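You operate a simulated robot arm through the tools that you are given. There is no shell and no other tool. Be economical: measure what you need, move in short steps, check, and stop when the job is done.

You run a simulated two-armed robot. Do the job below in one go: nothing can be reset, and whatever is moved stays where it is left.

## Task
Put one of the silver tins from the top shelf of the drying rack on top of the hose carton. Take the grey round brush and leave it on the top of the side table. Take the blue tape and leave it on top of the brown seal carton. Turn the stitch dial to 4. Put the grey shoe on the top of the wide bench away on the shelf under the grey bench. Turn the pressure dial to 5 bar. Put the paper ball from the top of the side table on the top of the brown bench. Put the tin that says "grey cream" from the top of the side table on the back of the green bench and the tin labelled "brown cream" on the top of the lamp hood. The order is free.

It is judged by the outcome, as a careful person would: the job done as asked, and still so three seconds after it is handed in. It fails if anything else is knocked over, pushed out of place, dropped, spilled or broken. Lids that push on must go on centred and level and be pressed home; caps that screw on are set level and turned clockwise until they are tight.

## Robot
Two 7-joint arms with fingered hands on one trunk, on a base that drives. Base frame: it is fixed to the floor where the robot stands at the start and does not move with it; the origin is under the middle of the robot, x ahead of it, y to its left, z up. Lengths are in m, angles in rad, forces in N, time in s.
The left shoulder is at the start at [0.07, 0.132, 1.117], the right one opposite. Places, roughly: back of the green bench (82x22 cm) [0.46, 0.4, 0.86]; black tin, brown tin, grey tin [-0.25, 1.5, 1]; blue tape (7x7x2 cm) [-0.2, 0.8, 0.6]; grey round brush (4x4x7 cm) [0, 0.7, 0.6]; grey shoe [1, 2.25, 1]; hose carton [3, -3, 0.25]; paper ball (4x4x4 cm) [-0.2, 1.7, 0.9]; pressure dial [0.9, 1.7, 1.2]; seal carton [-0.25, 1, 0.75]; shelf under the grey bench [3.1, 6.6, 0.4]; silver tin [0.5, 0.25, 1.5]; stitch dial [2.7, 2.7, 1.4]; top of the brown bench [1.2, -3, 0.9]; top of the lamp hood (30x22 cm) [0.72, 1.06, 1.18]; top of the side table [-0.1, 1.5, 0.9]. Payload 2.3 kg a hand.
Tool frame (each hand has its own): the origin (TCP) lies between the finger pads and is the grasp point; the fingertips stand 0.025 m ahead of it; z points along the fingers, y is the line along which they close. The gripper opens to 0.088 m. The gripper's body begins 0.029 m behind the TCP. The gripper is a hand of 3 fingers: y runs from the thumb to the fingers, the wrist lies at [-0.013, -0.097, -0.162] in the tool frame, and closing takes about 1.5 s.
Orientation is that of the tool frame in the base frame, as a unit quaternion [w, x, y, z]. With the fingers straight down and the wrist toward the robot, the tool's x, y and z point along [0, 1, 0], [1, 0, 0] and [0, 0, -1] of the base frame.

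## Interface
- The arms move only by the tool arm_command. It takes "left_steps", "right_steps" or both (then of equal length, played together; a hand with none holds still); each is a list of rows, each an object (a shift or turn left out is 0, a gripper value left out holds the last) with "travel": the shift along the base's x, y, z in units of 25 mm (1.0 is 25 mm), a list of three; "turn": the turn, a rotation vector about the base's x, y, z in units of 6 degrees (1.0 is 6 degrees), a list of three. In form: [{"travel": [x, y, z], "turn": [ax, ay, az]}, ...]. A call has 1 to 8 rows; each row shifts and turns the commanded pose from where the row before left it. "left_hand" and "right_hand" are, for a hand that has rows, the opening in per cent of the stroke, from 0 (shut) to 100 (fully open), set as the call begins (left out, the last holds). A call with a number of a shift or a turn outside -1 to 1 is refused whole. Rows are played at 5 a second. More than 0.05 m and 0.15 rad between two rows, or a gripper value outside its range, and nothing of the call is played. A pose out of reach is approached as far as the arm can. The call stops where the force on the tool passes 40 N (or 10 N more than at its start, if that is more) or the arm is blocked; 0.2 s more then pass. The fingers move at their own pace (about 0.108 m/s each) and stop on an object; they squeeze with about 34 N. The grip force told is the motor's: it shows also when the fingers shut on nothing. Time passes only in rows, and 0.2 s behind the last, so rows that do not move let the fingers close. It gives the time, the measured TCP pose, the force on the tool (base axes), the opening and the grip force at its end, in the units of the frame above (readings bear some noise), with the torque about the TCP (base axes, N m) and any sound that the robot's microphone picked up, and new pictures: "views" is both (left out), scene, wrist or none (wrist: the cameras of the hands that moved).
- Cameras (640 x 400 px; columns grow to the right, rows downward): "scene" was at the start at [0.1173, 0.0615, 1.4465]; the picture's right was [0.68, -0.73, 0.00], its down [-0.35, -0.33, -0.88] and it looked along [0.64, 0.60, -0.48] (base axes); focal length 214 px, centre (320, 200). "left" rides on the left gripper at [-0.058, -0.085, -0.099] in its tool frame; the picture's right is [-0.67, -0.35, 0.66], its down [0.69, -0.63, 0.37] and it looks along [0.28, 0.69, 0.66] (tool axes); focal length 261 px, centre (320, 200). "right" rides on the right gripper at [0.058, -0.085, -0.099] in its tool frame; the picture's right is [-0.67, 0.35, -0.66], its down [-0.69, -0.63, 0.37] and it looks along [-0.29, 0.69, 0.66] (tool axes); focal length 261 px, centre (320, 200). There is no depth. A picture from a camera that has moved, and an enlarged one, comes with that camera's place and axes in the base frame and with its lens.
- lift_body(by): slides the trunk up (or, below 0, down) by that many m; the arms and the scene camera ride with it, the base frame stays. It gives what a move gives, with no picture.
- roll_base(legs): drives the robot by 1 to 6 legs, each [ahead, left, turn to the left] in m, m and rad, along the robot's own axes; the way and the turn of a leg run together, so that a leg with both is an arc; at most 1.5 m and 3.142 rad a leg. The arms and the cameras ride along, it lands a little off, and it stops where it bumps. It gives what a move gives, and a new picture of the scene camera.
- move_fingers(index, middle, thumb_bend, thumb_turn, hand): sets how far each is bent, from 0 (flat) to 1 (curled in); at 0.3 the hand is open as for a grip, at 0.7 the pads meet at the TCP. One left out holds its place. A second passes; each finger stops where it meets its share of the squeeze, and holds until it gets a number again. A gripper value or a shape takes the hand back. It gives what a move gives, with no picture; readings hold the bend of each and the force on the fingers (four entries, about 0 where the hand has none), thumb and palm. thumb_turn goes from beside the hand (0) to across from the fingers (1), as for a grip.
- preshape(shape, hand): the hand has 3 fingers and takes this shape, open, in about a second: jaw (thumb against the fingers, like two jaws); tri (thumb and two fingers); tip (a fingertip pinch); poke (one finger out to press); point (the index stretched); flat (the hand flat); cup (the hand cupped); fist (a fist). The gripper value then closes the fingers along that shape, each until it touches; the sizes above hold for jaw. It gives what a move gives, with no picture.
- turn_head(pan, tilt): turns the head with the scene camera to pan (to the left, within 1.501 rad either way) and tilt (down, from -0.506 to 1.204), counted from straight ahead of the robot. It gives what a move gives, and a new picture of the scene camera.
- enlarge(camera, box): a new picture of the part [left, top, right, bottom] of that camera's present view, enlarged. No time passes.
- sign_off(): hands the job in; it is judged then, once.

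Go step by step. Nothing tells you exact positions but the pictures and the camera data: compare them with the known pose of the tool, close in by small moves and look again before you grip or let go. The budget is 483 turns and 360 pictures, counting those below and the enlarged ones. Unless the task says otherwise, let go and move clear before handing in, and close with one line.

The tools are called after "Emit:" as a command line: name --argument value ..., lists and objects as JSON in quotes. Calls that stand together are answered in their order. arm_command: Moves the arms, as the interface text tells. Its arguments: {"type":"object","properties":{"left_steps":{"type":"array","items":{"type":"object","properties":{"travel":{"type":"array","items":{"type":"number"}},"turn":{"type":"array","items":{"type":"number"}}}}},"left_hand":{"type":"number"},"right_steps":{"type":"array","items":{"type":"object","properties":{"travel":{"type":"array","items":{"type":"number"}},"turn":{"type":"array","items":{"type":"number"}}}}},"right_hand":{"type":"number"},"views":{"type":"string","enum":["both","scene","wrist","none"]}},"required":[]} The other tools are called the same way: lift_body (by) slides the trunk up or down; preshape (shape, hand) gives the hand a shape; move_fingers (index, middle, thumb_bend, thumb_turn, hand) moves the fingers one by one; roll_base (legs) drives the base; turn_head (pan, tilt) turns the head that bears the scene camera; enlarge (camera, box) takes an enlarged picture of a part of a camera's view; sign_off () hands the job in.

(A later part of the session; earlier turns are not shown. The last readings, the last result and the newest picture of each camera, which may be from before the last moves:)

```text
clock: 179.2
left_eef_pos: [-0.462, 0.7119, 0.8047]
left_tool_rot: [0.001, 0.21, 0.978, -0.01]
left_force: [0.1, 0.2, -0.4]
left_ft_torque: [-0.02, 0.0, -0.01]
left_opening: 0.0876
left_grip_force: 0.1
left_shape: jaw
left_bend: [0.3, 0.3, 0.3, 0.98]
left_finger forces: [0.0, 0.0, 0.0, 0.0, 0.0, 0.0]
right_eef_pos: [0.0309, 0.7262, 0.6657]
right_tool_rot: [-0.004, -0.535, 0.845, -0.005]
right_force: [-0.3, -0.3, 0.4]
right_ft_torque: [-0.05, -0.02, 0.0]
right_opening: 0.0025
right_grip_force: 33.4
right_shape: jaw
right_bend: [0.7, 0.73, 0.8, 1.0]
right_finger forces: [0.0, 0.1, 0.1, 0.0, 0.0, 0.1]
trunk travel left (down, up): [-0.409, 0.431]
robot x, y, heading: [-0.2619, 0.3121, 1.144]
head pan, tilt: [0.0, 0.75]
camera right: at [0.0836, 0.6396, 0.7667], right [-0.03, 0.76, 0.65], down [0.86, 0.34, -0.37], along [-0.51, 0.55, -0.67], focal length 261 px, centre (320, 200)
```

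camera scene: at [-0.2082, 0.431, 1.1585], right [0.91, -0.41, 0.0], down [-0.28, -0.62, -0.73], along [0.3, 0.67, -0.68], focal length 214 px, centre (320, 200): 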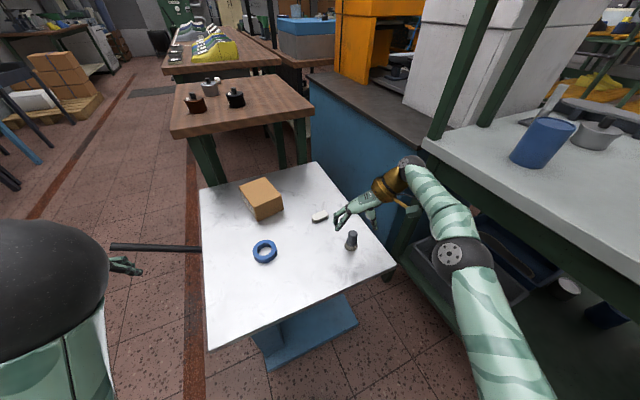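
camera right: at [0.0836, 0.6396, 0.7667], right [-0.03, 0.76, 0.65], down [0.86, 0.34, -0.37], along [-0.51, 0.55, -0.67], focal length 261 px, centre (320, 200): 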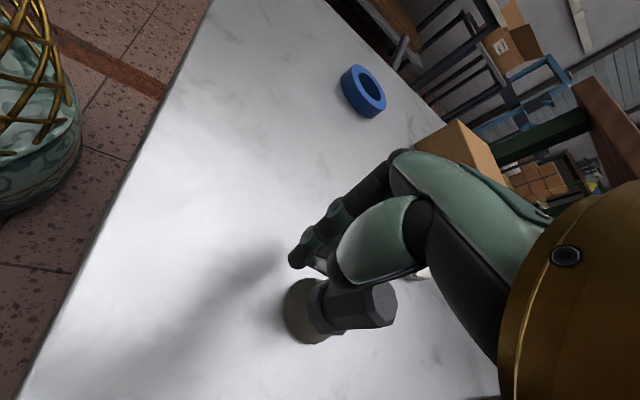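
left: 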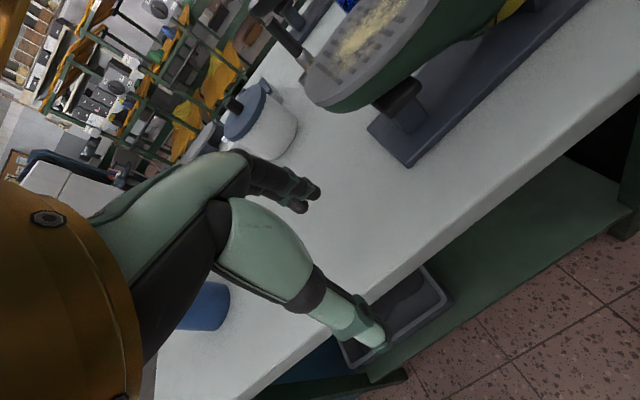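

The brush slipped out forward and still stands, now ≈(0.064, 0.74). I lift the closed hand straight up, then open it and re-measure.

Emit:
arm_command --right_steps '[{"travel": [0, 0, 1]}, {"travel": [0, 0, 1]}, {"travel": [0, 0, 1]}, {"travel": [0, 0, 0.4]}, {"travel": [0, 0, 0]}]' --views "none"

Emit:
arm_command --right_steps '[{"travel": [0, 0, 0]}, {"travel": [0, 0, 0]}, {"travel": [0, 0, 0]}, {"travel": [0, 0, 0]}, {"travel": [0, 0, 0]}, {"travel": [0, 0, 0]}]' --right_hand 100 --views "both"

Emit:
enlarge --camera "scene" --box '[280, 180, 440, 280]'

```text
clock: 180.4
left_eef_pos: [-0.4605, 0.711, 0.8037]
left_tool_rot: [0.001, 0.209, 0.978, -0.009]
left_force: [-0.6, 0.0, 0.4]
left_ft_torque: [-0.03, -0.02, 0.03]
left_opening: 0.0878
left_grip_force: 0.0
left_shape: jaw
left_bend: [0.3, 0.3, 0.3, 0.98]
left_finger forces: [0.0, 0.1, 0.0, 0.0, 0.0, 0.0]
right_eef_pos: [0.0289, 0.7217, 0.7517]
right_tool_rot: [-0.003, -0.534, 0.845, -0.006]
right_force: [-0.6, 0.6, 0.2]
right_ft_torque: [0.0, 0.01, -0.02]
right_opening: 0.002
right_grip_force: 34.1
right_shape: jaw
right_bend: [0.7, 0.73, 0.8, 1.0]
right_finger forces: [0.0, 0.0, 0.0, 0.0, 0.1, 0.0]
right hand out of reach, approached as far as the arm can: row 4
trunk travel left (down, up): [-0.409, 0.431]
robot x, y, heading: [-0.2667, 0.3117, 1.152]
head pan, tilt: [0.0, 0.75]
```

```text
clock: 181.8
left_eef_pos: [-0.461, 0.7113, 0.8039]
left_tool_rot: [0.001, 0.209, 0.978, -0.01]
left_force: [0.0, 0.2, 1.0]
left_ft_torque: [-0.02, 0.0, 0.02]
left_opening: 0.0875
left_grip_force: 0.1
left_shape: jaw
left_bend: [0.3, 0.3, 0.3, 0.98]
left_finger forces: [0.0, 0.0, 0.1, 0.1, 0.1, 0.1]
right_eef_pos: [0.0293, 0.7221, 0.7506]
right_tool_rot: [-0.004, -0.534, 0.845, -0.005]
right_force: [0.0, -0.6, -0.6]
right_ft_torque: [0.02, 0.0, 0.0]
right_opening: 0.0878
right_grip_force: 0.0
right_shape: jaw
right_bend: [0.3, 0.3, 0.3, 0.98]
right_finger forces: [0.0, 0.1, 0.0, 0.0, 0.1, 0.1]
trunk travel left (down, up): [-0.409, 0.431]
robot x, y, heading: [-0.264, 0.308, 1.15]
head pan, tilt: [0.0, 0.75]
camera scene: at [-0.2082, 0.431, 1.1585], right [0.91, -0.41, 0.0], down [-0.28, -0.62, -0.73], along [0.3, 0.67, -0.68], focal length 214 px, centre (320, 200)
camera right: at [0.0821, 0.6357, 0.852], right [-0.03, 0.76, 0.65], down [0.86, 0.34, -0.37], along [-0.51, 0.55, -0.67], focal length 261 px, centre (320, 200)
```

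scene: 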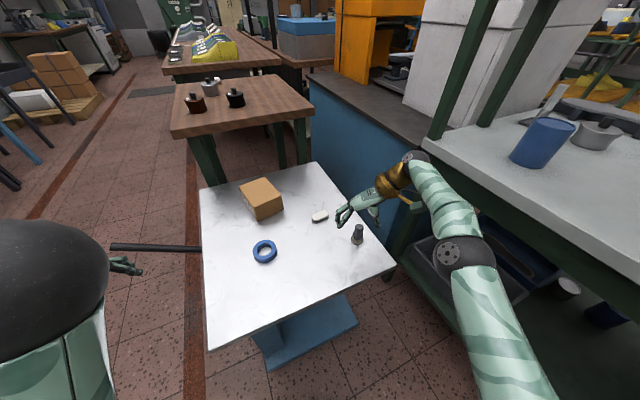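
right: 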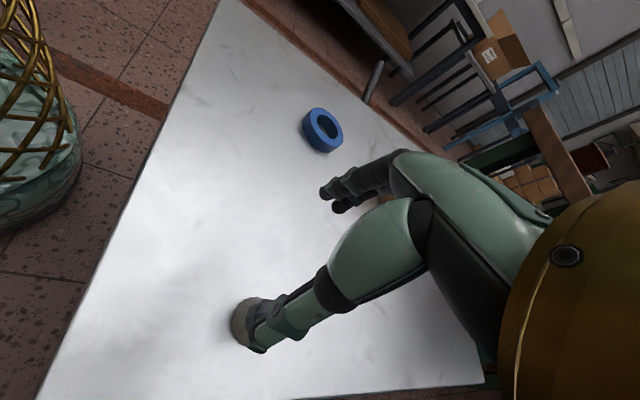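

```text
4.00 times, centred on (360, 230) of scene
camera zoom: at [-0.2082, 0.431, 1.1585], right [0.91, -0.41, 0.0], down [-0.28, -0.62, -0.73], along [0.3, 0.67, -0.68], focal length 858 px, centre (160, 80)
```

zoom: 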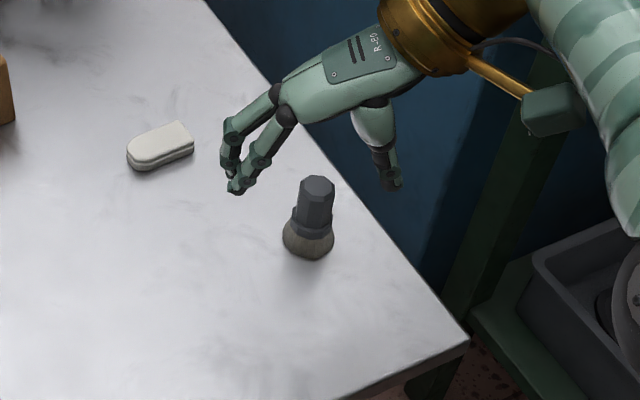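

Brush ≈ (0.055, 0.741), i.e. about 28 mm ahead and 16 mm right of the hand. I correct with the base.

Emit:
roll_base --legs '[[0.032, -0.014, 0]]'

Emit:
enlarge --camera "right" --box '[160, 200, 480, 400]'

Emit:
enlarge --camera "scene" --box '[280, 180, 440, 280]'

```text
clock: 182.6
left_eef_pos: [-0.4357, 0.7358, 0.8043]
left_tool_rot: [0.0, 0.209, 0.978, -0.01]
left_force: [0.4, 0.4, 0.9]
left_ft_torque: [0.0, -0.01, 0.01]
left_opening: 0.0879
left_grip_force: 0.1
left_shape: jaw
left_bend: [0.3, 0.3, 0.3, 0.98]
left_finger forces: [0.0, 0.0, 0.0, 0.0, 0.0, 0.1]
right_eef_pos: [0.0561, 0.7442, 0.7504]
right_tool_rot: [-0.003, -0.534, 0.845, -0.005]
right_force: [-0.4, -0.1, -0.4]
right_ft_torque: [-0.04, 0.03, 0.0]
right_opening: 0.0876
right_grip_force: 0.0
right_shape: jaw
right_bend: [0.3, 0.3, 0.3, 0.98]
right_finger forces: [0.1, 0.0, 0.0, 0.0, 0.0, 0.1]
trunk travel left (down, up): [-0.409, 0.431]
robot x, y, heading: [-0.2383, 0.3304, 1.151]
head pan, tilt: [0.0, 0.75]
camera scene: at [-0.1825, 0.4541, 1.1585], right [0.91, -0.41, 0.0], down [-0.28, -0.62, -0.73], along [0.3, 0.67, -0.68], focal length 214 px, centre (320, 200)
```

scene: 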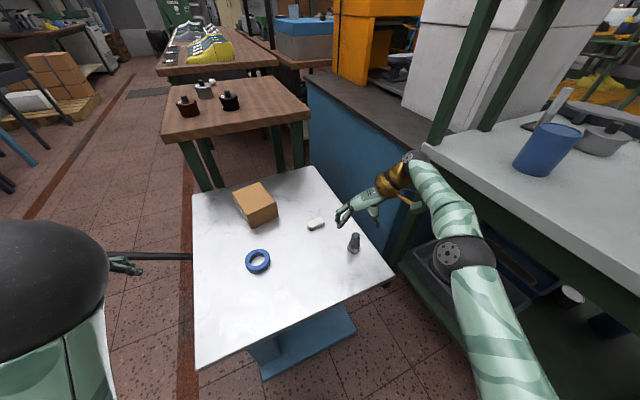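

```text
2.00 times, centred on (320, 300) of right
camera zoom: at [0.1077, 0.6589, 0.852], right [-0.03, 0.76, 0.65], down [0.86, 0.34, -0.37], along [-0.51, 0.55, -0.67], focal length 521 px, centre (320, 0)
```

zoom: 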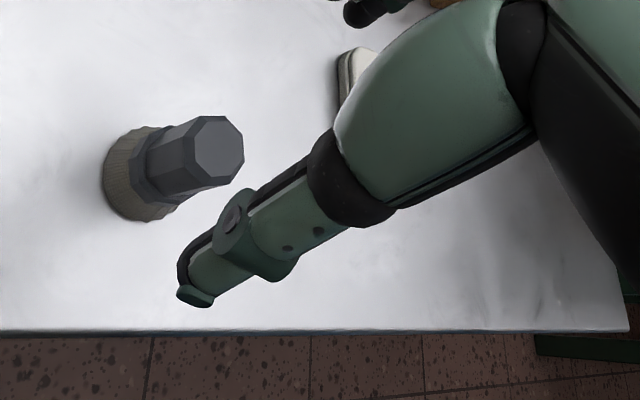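

```text
4.00 times, centred on (360, 230) of scene
camera zoom: at [-0.1825, 0.4541, 1.1585], right [0.91, -0.41, 0.0], down [-0.28, -0.62, -0.73], along [0.3, 0.67, -0.68], focal length 858 px, centre (160, 80)
```

zoom: 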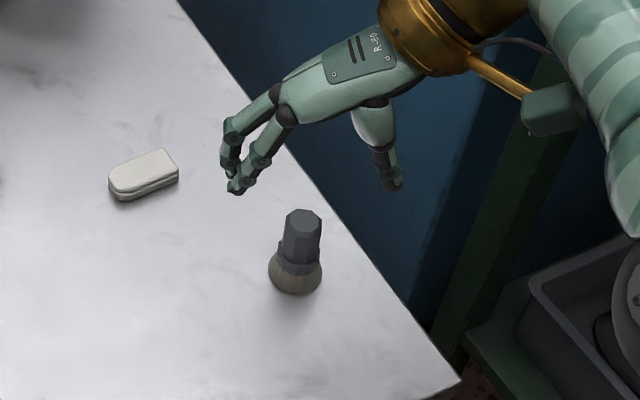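

Emit:
arm_command --right_steps '[{"travel": [0.1, 0.1, -1]}, {"travel": [0, 0.1, -1]}, {"travel": [0, 0, -1]}, {"travel": [0, 0, -0.6]}, {"travel": [0, 0, 0]}]' --views "wrist"

Emit:
enlarge --camera "scene" --box '[280, 180, 440, 280]'

```text
clock: 183.8
left_eef_pos: [-0.4366, 0.7346, 0.8031]
left_tool_rot: [0.0, 0.21, 0.978, -0.01]
left_force: [-0.3, -0.2, 0.3]
left_ft_torque: [0.02, -0.01, -0.03]
left_opening: 0.0877
left_grip_force: 0.1
left_shape: jaw
left_bend: [0.3, 0.3, 0.3, 0.98]
left_finger forces: [0.0, 0.0, 0.1, 0.0, 0.1, 0.1]
right_eef_pos: [0.0563, 0.7485, 0.6626]
right_tool_rot: [-0.003, -0.534, 0.845, -0.004]
right_force: [-0.8, -0.6, -0.3]
right_ft_torque: [-0.01, 0.0, 0.02]
right_opening: 0.0878
right_grip_force: 0.1
right_shape: jaw
right_bend: [0.3, 0.3, 0.3, 0.98]
right_finger forces: [0.0, 0.0, 0.0, 0.1, 0.0, 0.0]
trunk travel left (down, up): [-0.409, 0.431]
robot x, y, heading: [-0.236, 0.3335, 1.151]
head pan, tilt: [0.0, 0.75]
camera right: at [0.1087, 0.6631, 0.7627], right [-0.03, 0.76, 0.65], down [0.86, 0.35, -0.37], along [-0.51, 0.55, -0.67], focal length 261 px, centre (320, 200)
```

right: 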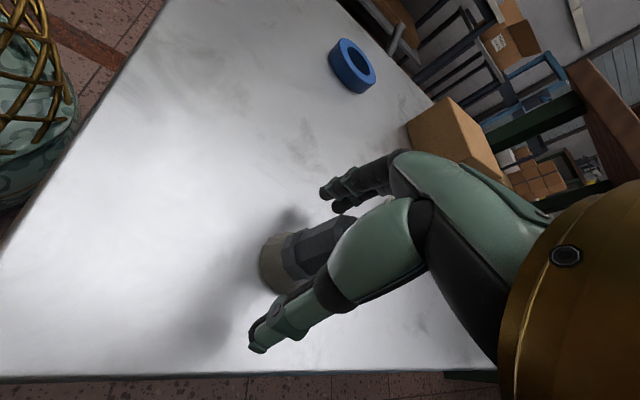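

```text
4.00 times, centred on (360, 230) of scene
camera zoom: at [-0.1826, 0.454, 1.1585], right [0.91, -0.41, 0.0], down [-0.28, -0.62, -0.73], along [0.3, 0.67, -0.68], focal length 858 px, centre (160, 80)
```

zoom: 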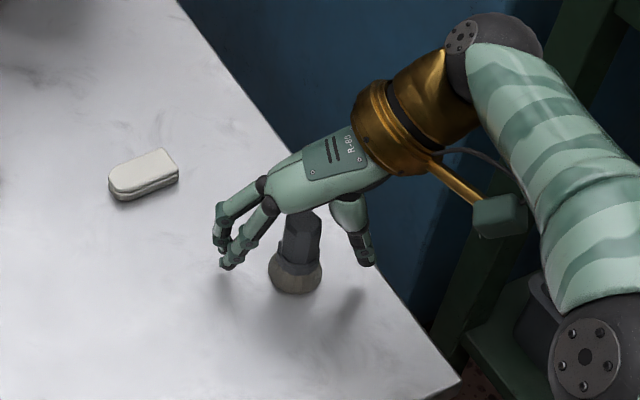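

Both views agree that the brush is centred. I close in stages.

Emit:
arm_command --right_steps '[{"travel": [0, 0, 0]}, {"travel": [0, 0, 0]}, {"travel": [0, 0, 0]}, {"travel": [0, 0, 0]}]' --right_hand 40 --views "wrist"

Emit:
enlarge --camera "scene" --box '[280, 180, 440, 280]'

```text
clock: 184.8
left_eef_pos: [-0.4344, 0.7353, 0.8053]
left_tool_rot: [0.0, 0.209, 0.978, -0.01]
left_force: [1.0, 0.3, -1.3]
left_ft_torque: [0.02, 0.01, 0.0]
left_opening: 0.0879
left_grip_force: 0.1
left_shape: jaw
left_bend: [0.3, 0.3, 0.3, 0.98]
left_finger forces: [0.1, 0.1, 0.1, 0.0, 0.0, 0.1]
right_eef_pos: [0.0566, 0.7494, 0.662]
right_tool_rot: [-0.004, -0.534, 0.845, -0.004]
right_force: [-0.2, 0.2, 0.9]
right_ft_torque: [0.0, -0.03, 0.01]
right_opening: 0.0354
right_grip_force: 0.1
right_shape: jaw
right_bend: [0.74, 0.49, 0.72, 1.0]
right_finger forces: [0.0, 0.1, 0.0, 0.1, 0.0, 0.0]
trunk travel left (down, up): [-0.409, 0.431]
robot x, y, heading: [-0.2395, 0.331, 1.147]
head pan, tilt: [0.0, 0.75]
camera right: at [0.1088, 0.6631, 0.7629], right [-0.03, 0.76, 0.65], down [0.86, 0.35, -0.37], along [-0.51, 0.55, -0.67], focal length 261 px, centre (320, 200)
```

right: 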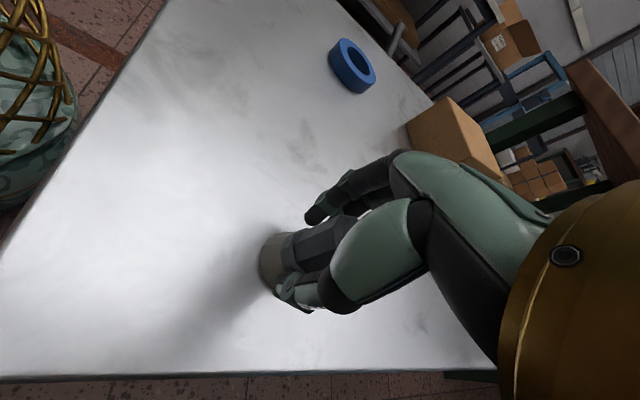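

```text
4.00 times, centred on (360, 230) of scene
camera zoom: at [-0.1826, 0.4541, 1.1585], right [0.91, -0.41, 0.0], down [-0.28, -0.62, -0.73], along [0.3, 0.67, -0.68], focal length 858 px, centre (160, 80)
```

zoom: 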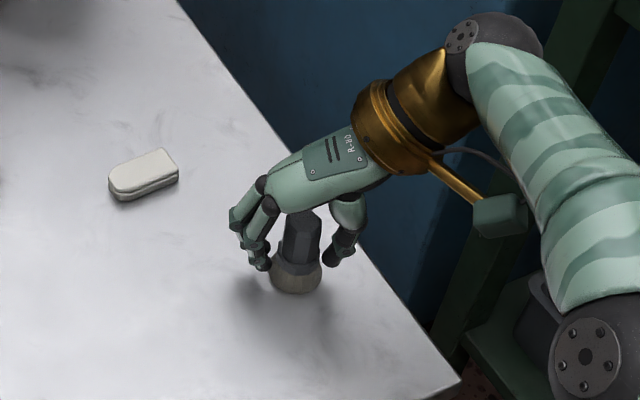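

The index finger passed ahead of the brush, so the hand is about 1 cm too far forward. I reopen, move back a little, and close again in stages.

Emit:
arm_command --right_steps '[{"travel": [0, 0, 0]}, {"travel": [0, 0, 0]}, {"travel": [0, 0, 0]}, {"travel": [0, 0, 0]}, {"travel": [-0.17, -0.37, 0]}, {"travel": [0, 0, 0]}]' --right_hand 100 --views "none"

Emit:
arm_command --right_steps '[{"travel": [0, 0, 0]}, {"travel": [0, 0, 0]}, {"travel": [0, 0, 0]}, {"travel": [0, 0, 0]}]' --right_hand 35 --views "wrist"

```text
clock: 186.2
left_eef_pos: [-0.436, 0.7353, 0.8047]
left_tool_rot: [0.0, 0.21, 0.978, -0.009]
left_force: [-0.2, 0.1, 0.1]
left_ft_torque: [0.02, -0.05, 0.01]
left_opening: 0.0877
left_grip_force: 0.0
left_shape: jaw
left_bend: [0.3, 0.3, 0.3, 0.98]
left_finger forces: [0.1, 0.0, 0.0, 0.1, 0.0, 0.0]
right_eef_pos: [0.0525, 0.7408, 0.6609]
right_tool_rot: [-0.005, -0.535, 0.845, -0.004]
right_force: [-0.2, -0.3, -0.4]
right_ft_torque: [0.02, -0.01, 0.01]
right_opening: 0.0876
right_grip_force: 0.0
right_shape: jaw
right_bend: [0.3, 0.3, 0.3, 0.98]
right_finger forces: [0.1, 0.1, 0.0, 0.0, 0.0, 0.0]
trunk travel left (down, up): [-0.409, 0.431]
robot x, y, heading: [-0.2378, 0.3343, 1.152]
head pan, tilt: [0.0, 0.75]
```

```text
clock: 187.2
left_eef_pos: [-0.436, 0.7342, 0.8031]
left_tool_rot: [0.0, 0.21, 0.978, -0.009]
left_force: [-0.2, 0.3, 0.5]
left_ft_torque: [-0.01, 0.02, -0.02]
left_opening: 0.0878
left_grip_force: 0.0
left_shape: jaw
left_bend: [0.3, 0.3, 0.3, 0.98]
left_finger forces: [0.0, 0.0, 0.0, 0.0, 0.1, 0.1]
right_eef_pos: [0.0534, 0.7398, 0.6609]
right_tool_rot: [-0.004, -0.534, 0.845, -0.005]
right_force: [-0.6, 0.9, -0.3]
right_ft_torque: [-0.01, 0.01, -0.02]
right_opening: 0.0309
right_grip_force: 0.0
right_shape: jaw
right_bend: [0.74, 0.51, 0.73, 1.0]
right_finger forces: [0.0, 0.0, 0.1, 0.1, 0.0, 0.0]
trunk travel left (down, up): [-0.409, 0.431]
robot x, y, heading: [-0.2363, 0.3302, 1.153]
head pan, tilt: [0.0, 0.75]
camera right: at [0.1054, 0.6546, 0.7627], right [-0.03, 0.76, 0.65], down [0.86, 0.35, -0.37], along [-0.51, 0.55, -0.67], focal length 261 px, centre (320, 200)
```

right: 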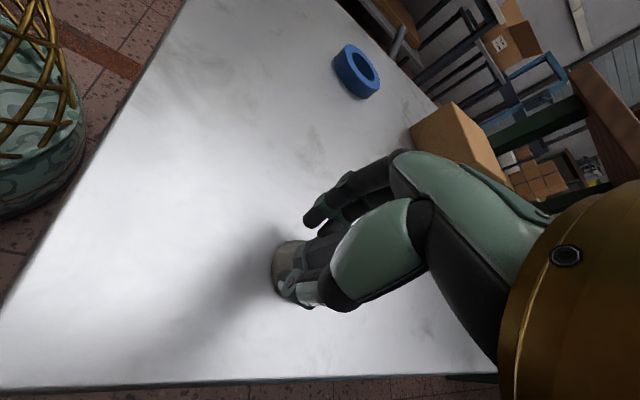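

Emit:
arm_command --right_steps '[{"travel": [0, 0, 0]}, {"travel": [0, 0, 0]}, {"travel": [0, 0, 0]}]' --right_hand 15 --views "wrist"

Emit:
enlarge --camera "scene" --box '[280, 180, 440, 280]'

```text
clock: 188.0
left_eef_pos: [-0.4365, 0.7356, 0.8054]
left_tool_rot: [0.0, 0.209, 0.978, -0.01]
left_force: [0.5, 0.0, 0.1]
left_ft_torque: [0.0, 0.03, 0.01]
left_opening: 0.0875
left_grip_force: 0.1
left_shape: jaw
left_bend: [0.3, 0.3, 0.3, 0.98]
left_finger forces: [0.0, 0.0, 0.1, 0.0, 0.0, 0.0]
right_eef_pos: [0.0537, 0.741, 0.6623]
right_tool_rot: [-0.004, -0.535, 0.845, -0.005]
right_force: [-0.1, 0.5, 0.0]
right_ft_torque: [0.01, -0.01, 0.02]
right_opening: 0.0039
right_grip_force: 34.0
right_shape: jaw
right_bend: [0.7, 0.73, 0.81, 1.0]
right_finger forces: [0.0, 0.1, 0.1, 0.0, 0.0, 0.0]
trunk travel left (down, up): [-0.409, 0.431]
robot x, y, heading: [-0.2376, 0.3337, 1.153]
head pan, tilt: [0.0, 0.75]
camera right: at [0.1054, 0.6546, 0.7627], right [-0.03, 0.76, 0.65], down [0.86, 0.34, -0.37], along [-0.51, 0.55, -0.67], focal length 261 px, centre (320, 200)
```

right: 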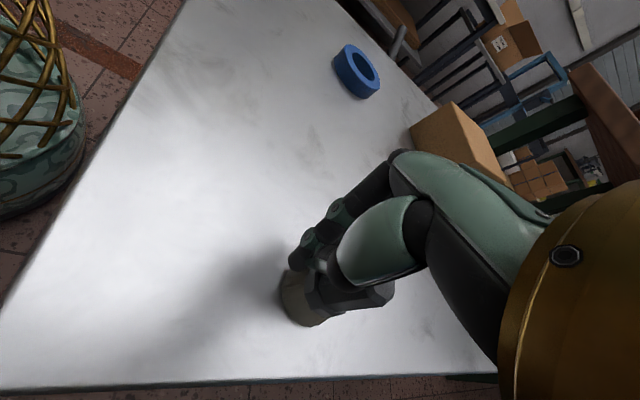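

```text
4.00 times, centred on (360, 230) of scene
camera zoom: at [-0.1826, 0.454, 1.1585], right [0.91, -0.41, 0.0], down [-0.28, -0.62, -0.73], along [0.3, 0.67, -0.68], focal length 858 px, centre (160, 80)
```

zoom: 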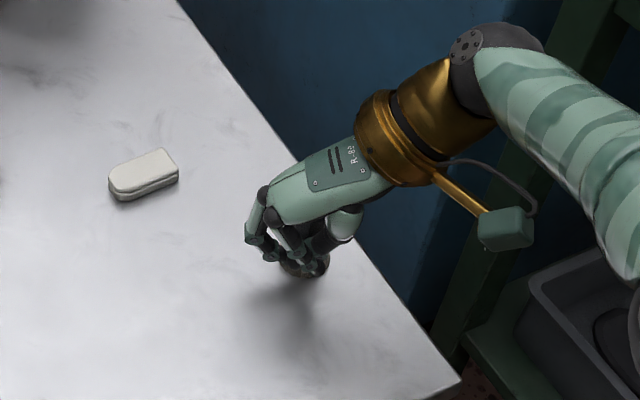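

The brush got pushed ahead-right of the thumb again, so the hand must actually go further forward. I lift, open and re-measure.

Emit:
arm_command --right_steps '[{"travel": [0, 0, 1]}, {"travel": [0, 0, 1]}, {"travel": [0, 0, 1]}, {"travel": [0, 0, 0.3]}, {"travel": [0, 0, 0]}]' --views "none"

Emit:
arm_command --right_steps '[{"travel": [0, 0, 0]}, {"travel": [0, 0, 0]}, {"travel": [0, 0, 0]}, {"travel": [0, 0, 0]}, {"travel": [0, 0, 0]}, {"travel": [0, 0, 0]}]' --right_hand 100 --views "wrist"

Emit:
enlarge --camera "scene" --box '[280, 180, 440, 280]'

```text
clock: 189.2
left_eef_pos: [-0.4346, 0.7352, 0.8056]
left_tool_rot: [0.0, 0.209, 0.978, -0.01]
left_force: [0.2, -0.8, -0.5]
left_ft_torque: [0.0, -0.04, 0.0]
left_opening: 0.0876
left_grip_force: 0.1
left_shape: jaw
left_bend: [0.3, 0.3, 0.3, 0.98]
left_finger forces: [0.0, 0.0, 0.0, 0.0, 0.0, 0.0]
right_eef_pos: [0.0525, 0.7411, 0.7435]
right_tool_rot: [-0.003, -0.534, 0.845, -0.003]
right_force: [0.1, 0.1, 0.0]
right_ft_torque: [0.02, 0.02, 0.04]
right_opening: 0.0044
right_grip_force: 34.4
right_shape: jaw
right_bend: [0.7, 0.73, 0.81, 1.0]
right_finger forces: [0.0, 0.1, 0.1, 0.1, 0.1, 0.0]
trunk travel left (down, up): [-0.409, 0.431]
robot x, y, heading: [-0.2356, 0.3308, 1.153]
head pan, tilt: [0.0, 0.75]
```

```text
clock: 190.6
left_eef_pos: [-0.4357, 0.7349, 0.8039]
left_tool_rot: [0.001, 0.21, 0.978, -0.009]
left_force: [-0.1, 0.0, 0.7]
left_ft_torque: [-0.03, 0.0, -0.02]
left_opening: 0.0879
left_grip_force: 0.1
left_shape: jaw
left_bend: [0.3, 0.3, 0.3, 0.98]
left_finger forces: [0.0, 0.0, 0.0, 0.0, 0.1, 0.1]
right_eef_pos: [0.0536, 0.7407, 0.7437]
right_tool_rot: [-0.003, -0.534, 0.845, -0.004]
right_force: [-0.6, -0.1, -0.4]
right_ft_torque: [0.02, -0.04, 0.01]
right_opening: 0.0876
right_grip_force: 0.1
right_shape: jaw
right_bend: [0.3, 0.3, 0.3, 0.98]
right_finger forces: [0.0, 0.0, 0.0, 0.1, 0.1, 0.0]
trunk travel left (down, up): [-0.409, 0.431]
robot x, y, heading: [-0.235, 0.3312, 1.148]
head pan, tilt: [0.0, 0.75]
camera right: at [0.1051, 0.6551, 0.8441], right [-0.03, 0.76, 0.65], down [0.86, 0.35, -0.37], along [-0.51, 0.55, -0.67], focal length 261 px, centre (320, 200)
```

right: 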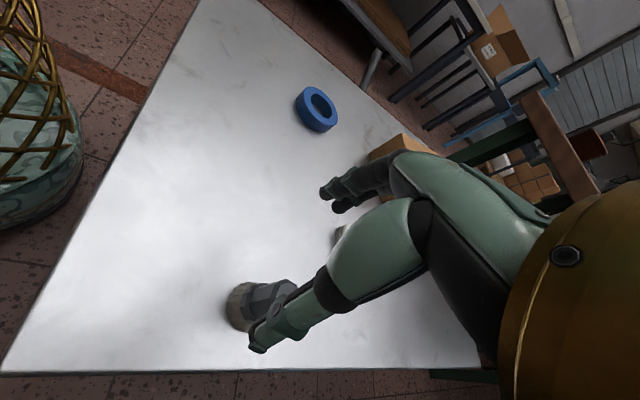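

```text
4.00 times, centred on (360, 230) of scene
camera zoom: at [-0.1826, 0.454, 1.1585], right [0.91, -0.41, 0.0], down [-0.28, -0.62, -0.73], along [0.3, 0.67, -0.68], focal length 858 px, centre (160, 80)
```

zoom: 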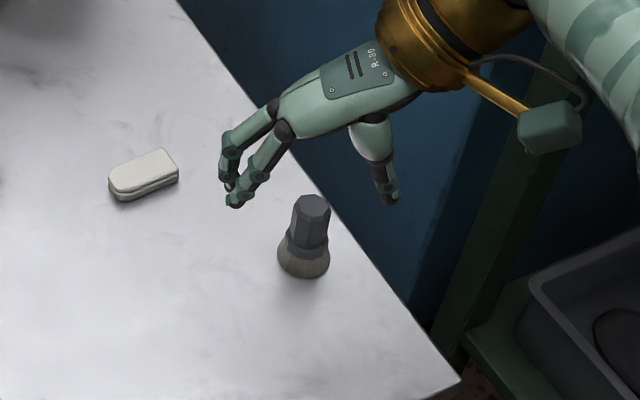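

By the head camera's base-ellipse, the brush is at (0.070, 0.757) (that method matched well before). I shift the base by that offset and lower.

Emit:
roll_base --legs '[[0.022, -0.008, 0]]'

Emit:
enlarge --camera "scene" --box '[280, 180, 440, 280]'

```text
clock: 191.4
left_eef_pos: [-0.4194, 0.7522, 0.8033]
left_tool_rot: [0.001, 0.21, 0.978, -0.01]
left_force: [0.1, 0.0, 1.0]
left_ft_torque: [0.03, -0.03, -0.02]
left_opening: 0.0877
left_grip_force: 0.1
left_shape: jaw
left_bend: [0.3, 0.3, 0.3, 0.98]
left_finger forces: [0.0, 0.0, 0.0, 0.0, 0.0, 0.1]
right_eef_pos: [0.069, 0.758, 0.7431]
right_tool_rot: [-0.003, -0.534, 0.845, -0.005]
right_force: [0.2, -0.5, -0.4]
right_ft_torque: [-0.01, 0.0, -0.01]
right_opening: 0.0875
right_grip_force: 0.0
right_shape: jaw
right_bend: [0.3, 0.3, 0.3, 0.98]
right_finger forces: [0.0, 0.1, 0.0, 0.0, 0.0, 0.0]
trunk travel left (down, up): [-0.409, 0.431]
robot x, y, heading: [-0.2208, 0.3509, 1.147]
head pan, tilt: [0.0, 0.75]
camera scene: at [-0.1663, 0.4707, 1.1585], right [0.91, -0.41, 0.0], down [-0.28, -0.62, -0.73], along [0.3, 0.67, -0.68], focal length 214 px, centre (320, 200)
```

scene: 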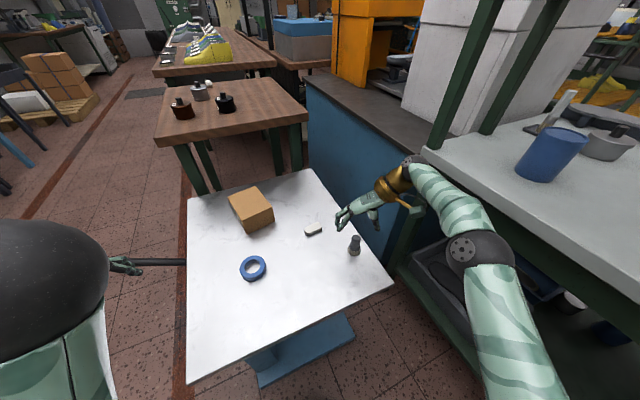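

```text
4.00 times, centred on (360, 230) of scene
camera zoom: at [-0.1663, 0.4707, 1.1585], right [0.91, -0.41, 0.0], down [-0.28, -0.62, -0.73], along [0.3, 0.67, -0.68], focal length 858 px, centre (160, 80)
```

zoom: 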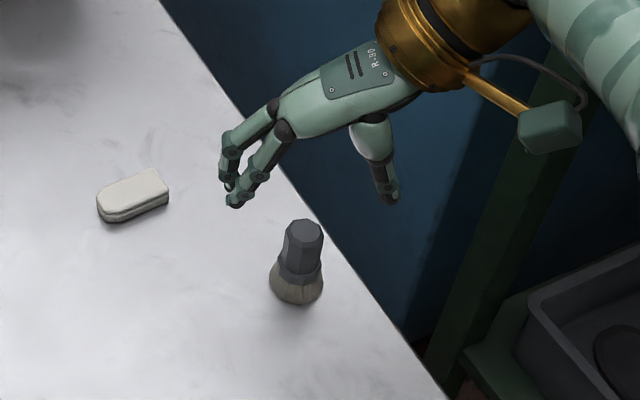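

Emit:
arm_command --right_steps '[{"travel": [0, 0, -1]}, {"travel": [0, 0, -1]}, {"travel": [0, 0, -1]}, {"travel": [0, 0, -0.3]}, {"travel": [0, 0, 0]}]' --views "none"

Emit:
arm_command --right_steps '[{"travel": [0, 0, 0]}, {"travel": [0, 0, 0]}, {"travel": [0, 0, 0]}, {"travel": [0, 0, 0]}]' --right_hand 35 --views "wrist"

Emit:
enlarge --camera "scene" --box '[310, 200, 410, 262]'

```text
clock: 192.6
left_eef_pos: [-0.4206, 0.7509, 0.8044]
left_tool_rot: [0.001, 0.21, 0.978, -0.01]
left_force: [-0.4, -0.4, -0.6]
left_ft_torque: [0.01, 0.0, 0.02]
left_opening: 0.0878
left_grip_force: 0.1
left_shape: jaw
left_bend: [0.3, 0.3, 0.3, 0.98]
left_finger forces: [0.0, 0.1, 0.0, 0.0, 0.1, 0.0]
right_eef_pos: [0.0683, 0.7578, 0.66]
right_tool_rot: [-0.003, -0.535, 0.845, -0.004]
right_force: [-0.3, -0.6, -0.1]
right_ft_torque: [0.0, -0.03, 0.02]
right_opening: 0.0875
right_grip_force: 0.0
right_shape: jaw
right_bend: [0.3, 0.3, 0.3, 0.98]
right_finger forces: [0.0, 0.0, 0.0, 0.1, 0.0, 0.1]
trunk travel left (down, up): [-0.409, 0.431]
robot x, y, heading: [-0.2188, 0.3487, 1.152]
head pan, tilt: [0.0, 0.75]
```

```text
clock: 193.6
left_eef_pos: [-0.4196, 0.7504, 0.804]
left_tool_rot: [0.0, 0.21, 0.978, -0.01]
left_force: [0.0, 0.3, 0.5]
left_ft_torque: [0.04, 0.01, 0.0]
left_opening: 0.0878
left_grip_force: 0.0
left_shape: jaw
left_bend: [0.3, 0.3, 0.3, 0.98]
left_finger forces: [0.0, 0.1, 0.0, 0.0, 0.1, 0.0]
right_eef_pos: [0.0678, 0.7577, 0.6605]
right_tool_rot: [-0.004, -0.534, 0.845, -0.004]
right_force: [0.1, 0.5, 0.5]
right_ft_torque: [-0.03, -0.01, 0.02]
right_opening: 0.0313
right_grip_force: 0.1
right_shape: jaw
right_bend: [0.74, 0.51, 0.73, 1.0]
right_finger forces: [0.1, 0.1, 0.0, 0.0, 0.1, 0.1]
trunk travel left (down, up): [-0.409, 0.431]
robot x, y, heading: [-0.2226, 0.3494, 1.149]
head pan, tilt: [0.0, 0.75]
camera right: at [0.1201, 0.672, 0.7621], right [-0.03, 0.76, 0.65], down [0.86, 0.34, -0.37], along [-0.51, 0.55, -0.67], focal length 261 px, centre (320, 200)
```

right: 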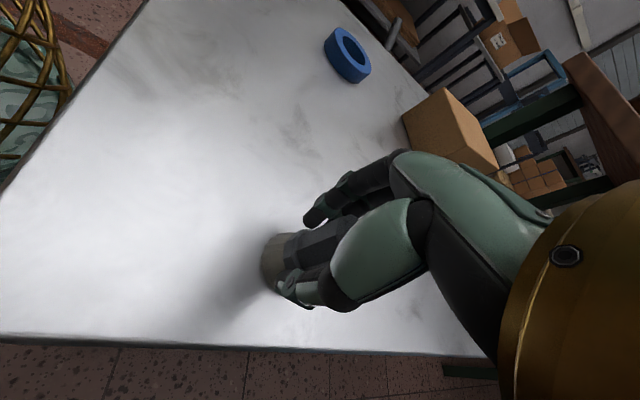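

```text
6.40 times, centred on (360, 231) of scene
camera zoom: at [-0.1661, 0.4708, 1.1585], right [0.91, -0.41, 0.0], down [-0.28, -0.62, -0.73], along [0.3, 0.67, -0.68], focal length 1373 px, centre (64, 2)
```

zoom: 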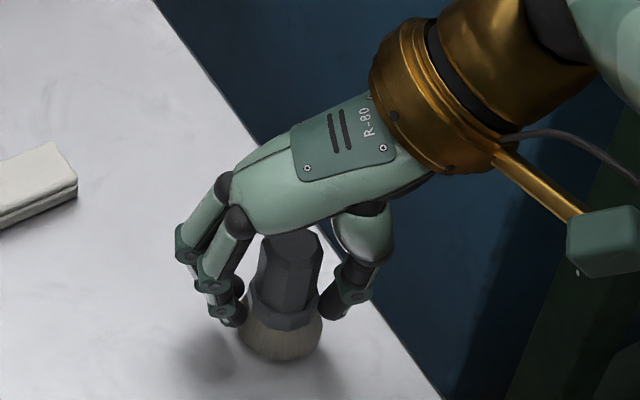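

Emit:
arm_command --right_steps '[{"travel": [0, 0, 0]}, {"travel": [0, 0, 0]}]' --right_hand 24 --views "none"

Emit:
enlarge --camera "scene" --box '[310, 200, 410, 262]'

```text
clock: 194.2
left_eef_pos: [-0.4197, 0.7514, 0.8045]
left_tool_rot: [0.0, 0.209, 0.978, -0.01]
left_force: [-0.8, 0.1, -0.2]
left_ft_torque: [0.02, -0.01, 0.01]
left_opening: 0.0875
left_grip_force: 0.0
left_shape: jaw
left_bend: [0.3, 0.3, 0.3, 0.98]
left_finger forces: [0.0, 0.1, 0.0, 0.0, 0.0, 0.0]
right_eef_pos: [0.0679, 0.7587, 0.6607]
right_tool_rot: [-0.004, -0.534, 0.845, -0.004]
right_force: [-0.7, 0.8, 0.6]
right_ft_torque: [0.0, -0.01, -0.03]
right_opening: 0.0223
right_grip_force: 33.6
right_shape: jaw
right_bend: [0.74, 0.55, 0.75, 1.0]
right_finger forces: [18.8, 11.4, 0.0, 0.1, 29.6, 0.0]
trunk travel left (down, up): [-0.409, 0.431]
robot x, y, heading: [-0.2204, 0.3487, 1.151]
head pan, tilt: [0.0, 0.75]
```

```text
6.40 times, centred on (360, 231) of scene
camera zoom: at [-0.1661, 0.4708, 1.1585], right [0.91, -0.41, 0.0], down [-0.28, -0.62, -0.73], along [0.3, 0.67, -0.68], focal length 1373 px, centre (64, 2)
```

zoom: 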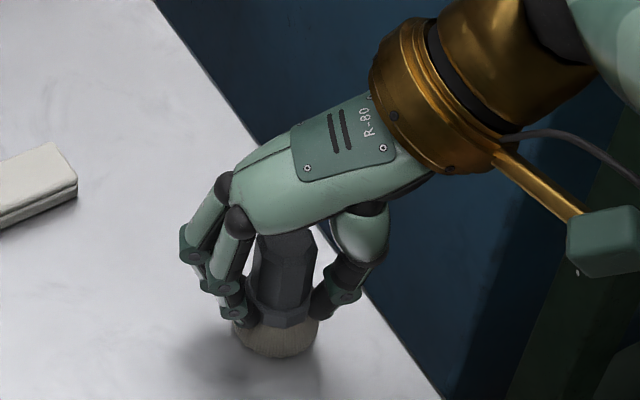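

Now it is held (29 N on the thumb, both fingers loaded). I lift.

Emit:
arm_command --right_steps '[{"travel": [0, 0, 0.5]}, {"travel": [0, 0, 0.5]}, {"travel": [0, 0, 1]}, {"travel": [0, 0, 1]}, {"travel": [0, 0, 1]}, {"travel": [0, 0, 0]}]' --views "wrist"

Emit:
enlarge --camera "scene" --box '[310, 180, 410, 242]'

```text
clock: 195.6
left_eef_pos: [-0.4199, 0.7512, 0.804]
left_tool_rot: [0.0, 0.209, 0.978, -0.01]
left_force: [0.5, -0.2, 0.1]
left_ft_torque: [-0.01, -0.03, 0.02]
left_opening: 0.0877
left_grip_force: 0.1
left_shape: jaw
left_bend: [0.3, 0.3, 0.3, 0.98]
left_finger forces: [0.1, 0.0, 0.0, 0.0, 0.0, 0.0]
right_eef_pos: [0.0714, 0.7572, 0.7623]
right_tool_rot: [-0.004, -0.534, 0.845, -0.004]
right_force: [-0.4, -0.3, -0.8]
right_ft_torque: [0.0, -0.02, 0.01]
right_opening: 0.0226
right_grip_force: 34.2
right_shape: jaw
right_bend: [0.74, 0.55, 0.75, 1.0]
right_finger forces: [18.9, 11.5, 0.1, 0.1, 29.7, 0.0]
trunk travel left (down, up): [-0.409, 0.431]
robot x, y, heading: [-0.2199, 0.3515, 1.156]
head pan, tilt: [0.0, 0.75]
camera right: at [0.1229, 0.6706, 0.8626], right [-0.03, 0.76, 0.65], down [0.86, 0.34, -0.37], along [-0.51, 0.55, -0.67], focal length 261 px, centre (320, 200)
```

right: 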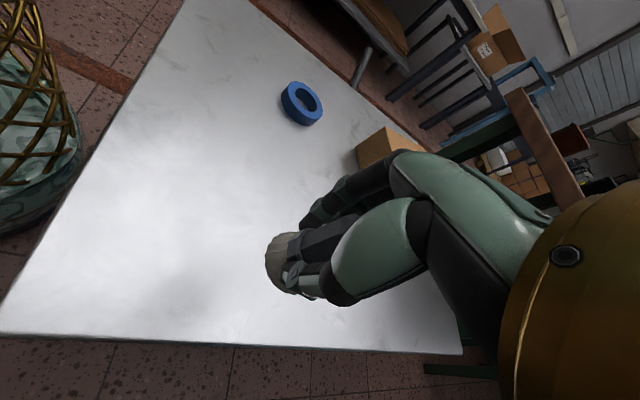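

```text
6.40 times, centred on (360, 211) of scene
camera zoom: at [-0.166, 0.4709, 1.1585], right [0.91, -0.41, 0.0], down [-0.28, -0.62, -0.73], along [0.3, 0.67, -0.68], focal length 1373 px, centre (64, 130)
```

zoom: 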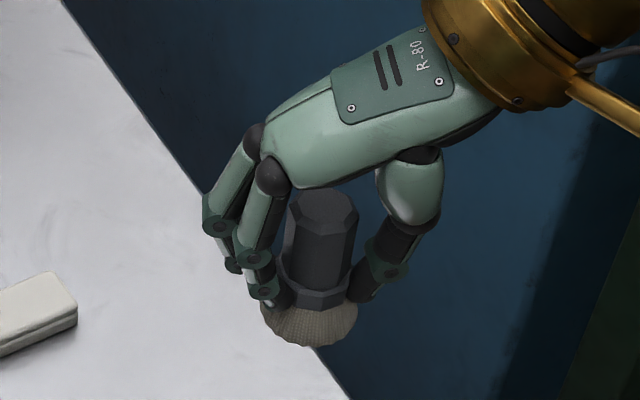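

The brush is held firmly. Now the tape with the left hand: it lies at ≈(−0.205, 0.811). I move the left hand over it.

Emit:
arm_command --left_steps '[{"travel": [1, 0.28, 0]}, {"travel": [1, 0.28, 0]}, {"travel": [1, 0.28, 0]}, {"travel": [1, 0.28, 0]}, {"travel": [1, 0.28, 0]}, {"travel": [1, 0.28, 0]}, {"travel": [1, 0.28, -0.5]}, {"travel": [1, 0.28, -0.5]}]' --views "none"

Emit:
arm_command --left_steps '[{"travel": [0.5, 0, -0.5]}, {"travel": [0, 0, -1]}, {"travel": [0, 0, 0]}]' --views "both"

```text
clock: 197.4
left_eef_pos: [-0.2196, 0.8092, 0.7787]
left_tool_rot: [0.004, 0.207, 0.978, -0.011]
left_force: [-0.5, -0.3, 0.6]
left_ft_torque: [0.0, -0.01, 0.0]
left_opening: 0.0875
left_grip_force: 0.0
left_shape: jaw
left_bend: [0.3, 0.3, 0.3, 0.98]
left_finger forces: [0.0, 0.0, 0.1, 0.1, 0.1, 0.1]
right_eef_pos: [0.0705, 0.7565, 0.7621]
right_tool_rot: [-0.003, -0.534, 0.845, -0.004]
right_force: [0.5, -0.1, -1.6]
right_ft_torque: [-0.02, -0.02, -0.01]
right_opening: 0.0223
right_grip_force: 34.5
right_shape: jaw
right_bend: [0.74, 0.55, 0.75, 1.0]
right_finger forces: [18.8, 11.7, 0.0, 0.0, 29.6, 0.0]
trunk travel left (down, up): [-0.409, 0.431]
robot x, y, heading: [-0.2194, 0.3478, 1.152]
head pan, tilt: [0.0, 0.75]
```

```text
clock: 198.2
left_eef_pos: [-0.2062, 0.8084, 0.7407]
left_tool_rot: [0.0, 0.209, 0.978, -0.01]
left_force: [0.3, 0.0, 0.3]
left_ft_torque: [0.02, 0.01, -0.04]
left_opening: 0.0878
left_grip_force: 0.1
left_shape: jaw
left_bend: [0.3, 0.3, 0.3, 0.98]
left_finger forces: [0.0, 0.0, 0.1, 0.0, 0.1, 0.0]
right_eef_pos: [0.0715, 0.7551, 0.7607]
right_tool_rot: [-0.004, -0.534, 0.845, -0.004]
right_force: [-0.3, -0.1, -0.5]
right_ft_torque: [0.02, 0.03, 0.02]
right_opening: 0.0226
right_grip_force: 34.0
right_shape: jaw
right_bend: [0.74, 0.55, 0.75, 1.0]
right_finger forces: [18.8, 11.5, 0.0, 0.1, 29.7, 0.0]
trunk travel left (down, up): [-0.409, 0.431]
robot x, y, heading: [-0.22, 0.3468, 1.154]
head pan, tilt: [0.0, 0.75]
camera scene: at [-0.166, 0.4706, 1.1585], right [0.91, -0.41, 0.0], down [-0.28, -0.62, -0.73], along [0.3, 0.67, -0.68], focal length 214 px, centre (320, 200)
camera left: at [-0.1881, 0.7089, 0.8421], right [0.47, -0.6, -0.65], down [-0.88, -0.3, -0.36], along [0.02, 0.74, -0.68], focal length 261 px, centre (320, 200)
```

scene: 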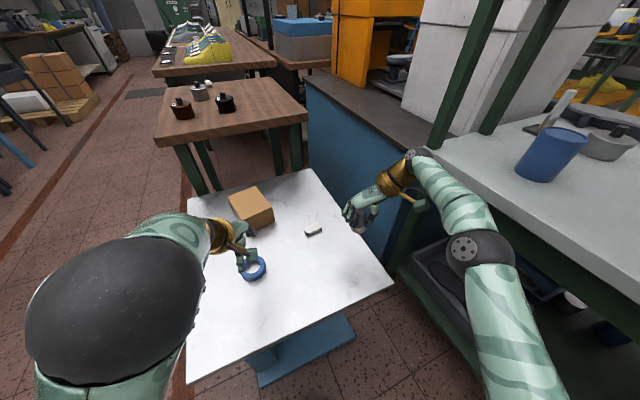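
left: 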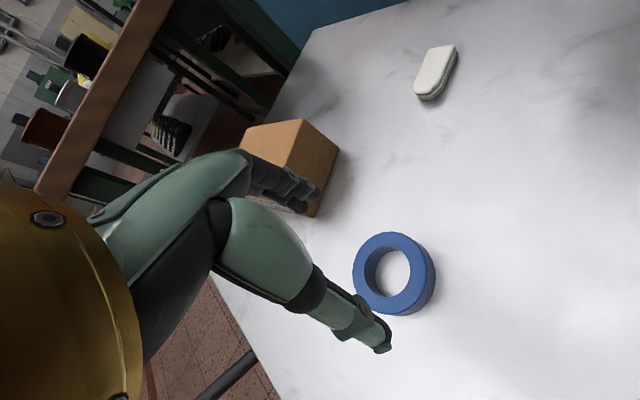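

The tape centre by the hand camera is (−0.211, 0.81), so I'm nearly aligned. I descend around it.

Emit:
arm_command --left_steps '[{"travel": [-0.15, 0.1, -1]}, {"travel": [0, 0, -1]}, {"travel": [0, 0, -1]}, {"travel": [0, 0, -0.4]}, {"travel": [0, 0, 0]}]' --views "wrist"

Emit:
enlarge --camera "scene" --box '[190, 210, 310, 285]'

```text
clock: 199.4
left_eef_pos: [-0.2094, 0.8109, 0.6565]
left_tool_rot: [0.0, 0.21, 0.978, -0.01]
left_force: [-0.3, 0.1, -0.3]
left_ft_torque: [0.0, 0.01, 0.04]
left_opening: 0.0877
left_grip_force: 0.1
left_shape: jaw
left_bend: [0.3, 0.3, 0.3, 0.98]
left_finger forces: [0.0, 0.0, 0.1, 0.0, 0.0, 0.0]
right_eef_pos: [0.0717, 0.7565, 0.761]
right_tool_rot: [-0.003, -0.534, 0.845, -0.004]
right_force: [-0.1, 0.5, 0.1]
right_ft_torque: [0.03, -0.02, 0.01]
right_opening: 0.0226
right_grip_force: 34.0
right_shape: jaw
right_bend: [0.74, 0.55, 0.75, 1.0]
right_finger forces: [18.7, 11.6, 0.1, 0.1, 29.7, 0.0]
trunk travel left (down, up): [-0.409, 0.431]
robot x, y, heading: [-0.224, 0.3491, 1.152]
head pan, tilt: [0.0, 0.75]
camera left: at [-0.1913, 0.7108, 0.7586], right [0.47, -0.61, -0.65], down [-0.89, -0.3, -0.36], along [0.02, 0.74, -0.67], focal length 261 px, centre (320, 200)
```

left: 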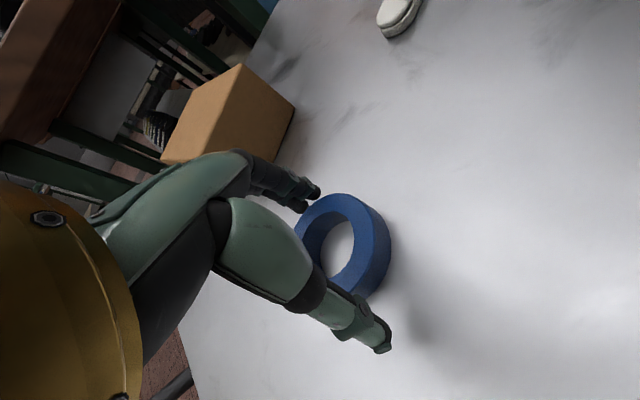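

```text
5.33 times, centred on (250, 248) of scene
camera zoom: at [-0.166, 0.4709, 1.1585], right [0.91, -0.41, 0.0], down [-0.28, -0.62, -0.73], along [0.3, 0.67, -0.68], focal length 1144 px, centre (693, -53)
```

zoom: 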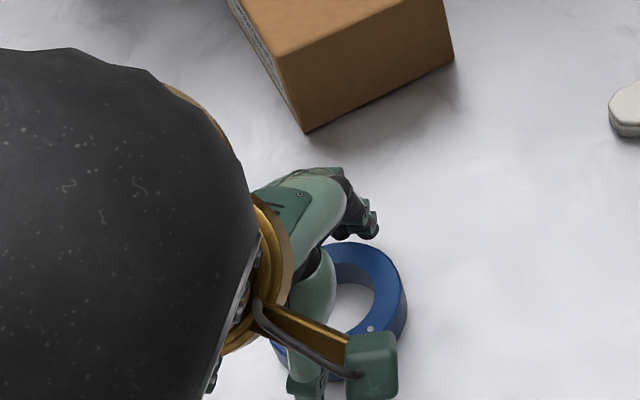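

The ring sits between thumb and fingers. I close the left hand.

Emit:
arm_command --left_steps '[{"travel": [0, 0, 0]}, {"travel": [0, 0, 0]}, {"travel": [0, 0, 0]}, {"travel": [0, 0, 0]}, {"travel": [0, 0, 0]}, {"travel": [0, 0, 0]}]' --left_hand 0 --views "wrist"

```text
clock: 200.8
left_eef_pos: [-0.2096, 0.812, 0.6581]
left_tool_rot: [0.0, 0.208, 0.978, -0.01]
left_force: [0.6, -0.3, -0.2]
left_ft_torque: [-0.01, -0.02, 0.02]
left_opening: 0.0583
left_grip_force: 34.7
left_shape: jaw
left_bend: [0.73, 0.39, 0.59, 0.99]
left_finger forces: [19.4, 10.9, 0.0, 0.0, 30.1, 0.0]
right_eef_pos: [0.0715, 0.7565, 0.761]
right_tool_rot: [-0.003, -0.534, 0.846, -0.004]
right_force: [0.2, 0.4, -0.2]
right_ft_torque: [0.01, 0.03, -0.02]
right_opening: 0.0222
right_grip_force: 33.4
right_shape: jaw
right_bend: [0.74, 0.55, 0.75, 1.0]
right_finger forces: [18.8, 11.5, 0.0, 0.0, 29.8, 0.0]
trunk travel left (down, up): [-0.409, 0.431]
robot x, y, heading: [-0.2206, 0.3469, 1.148]
head pan, tilt: [0.0, 0.75]
camera left: at [-0.1913, 0.711, 0.7588], right [0.47, -0.6, -0.65], down [-0.88, -0.3, -0.36], along [0.02, 0.74, -0.68], focal length 261 px, centre (320, 200)
```

left: 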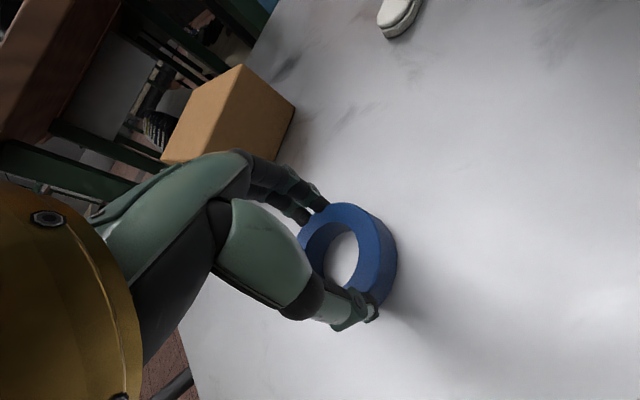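

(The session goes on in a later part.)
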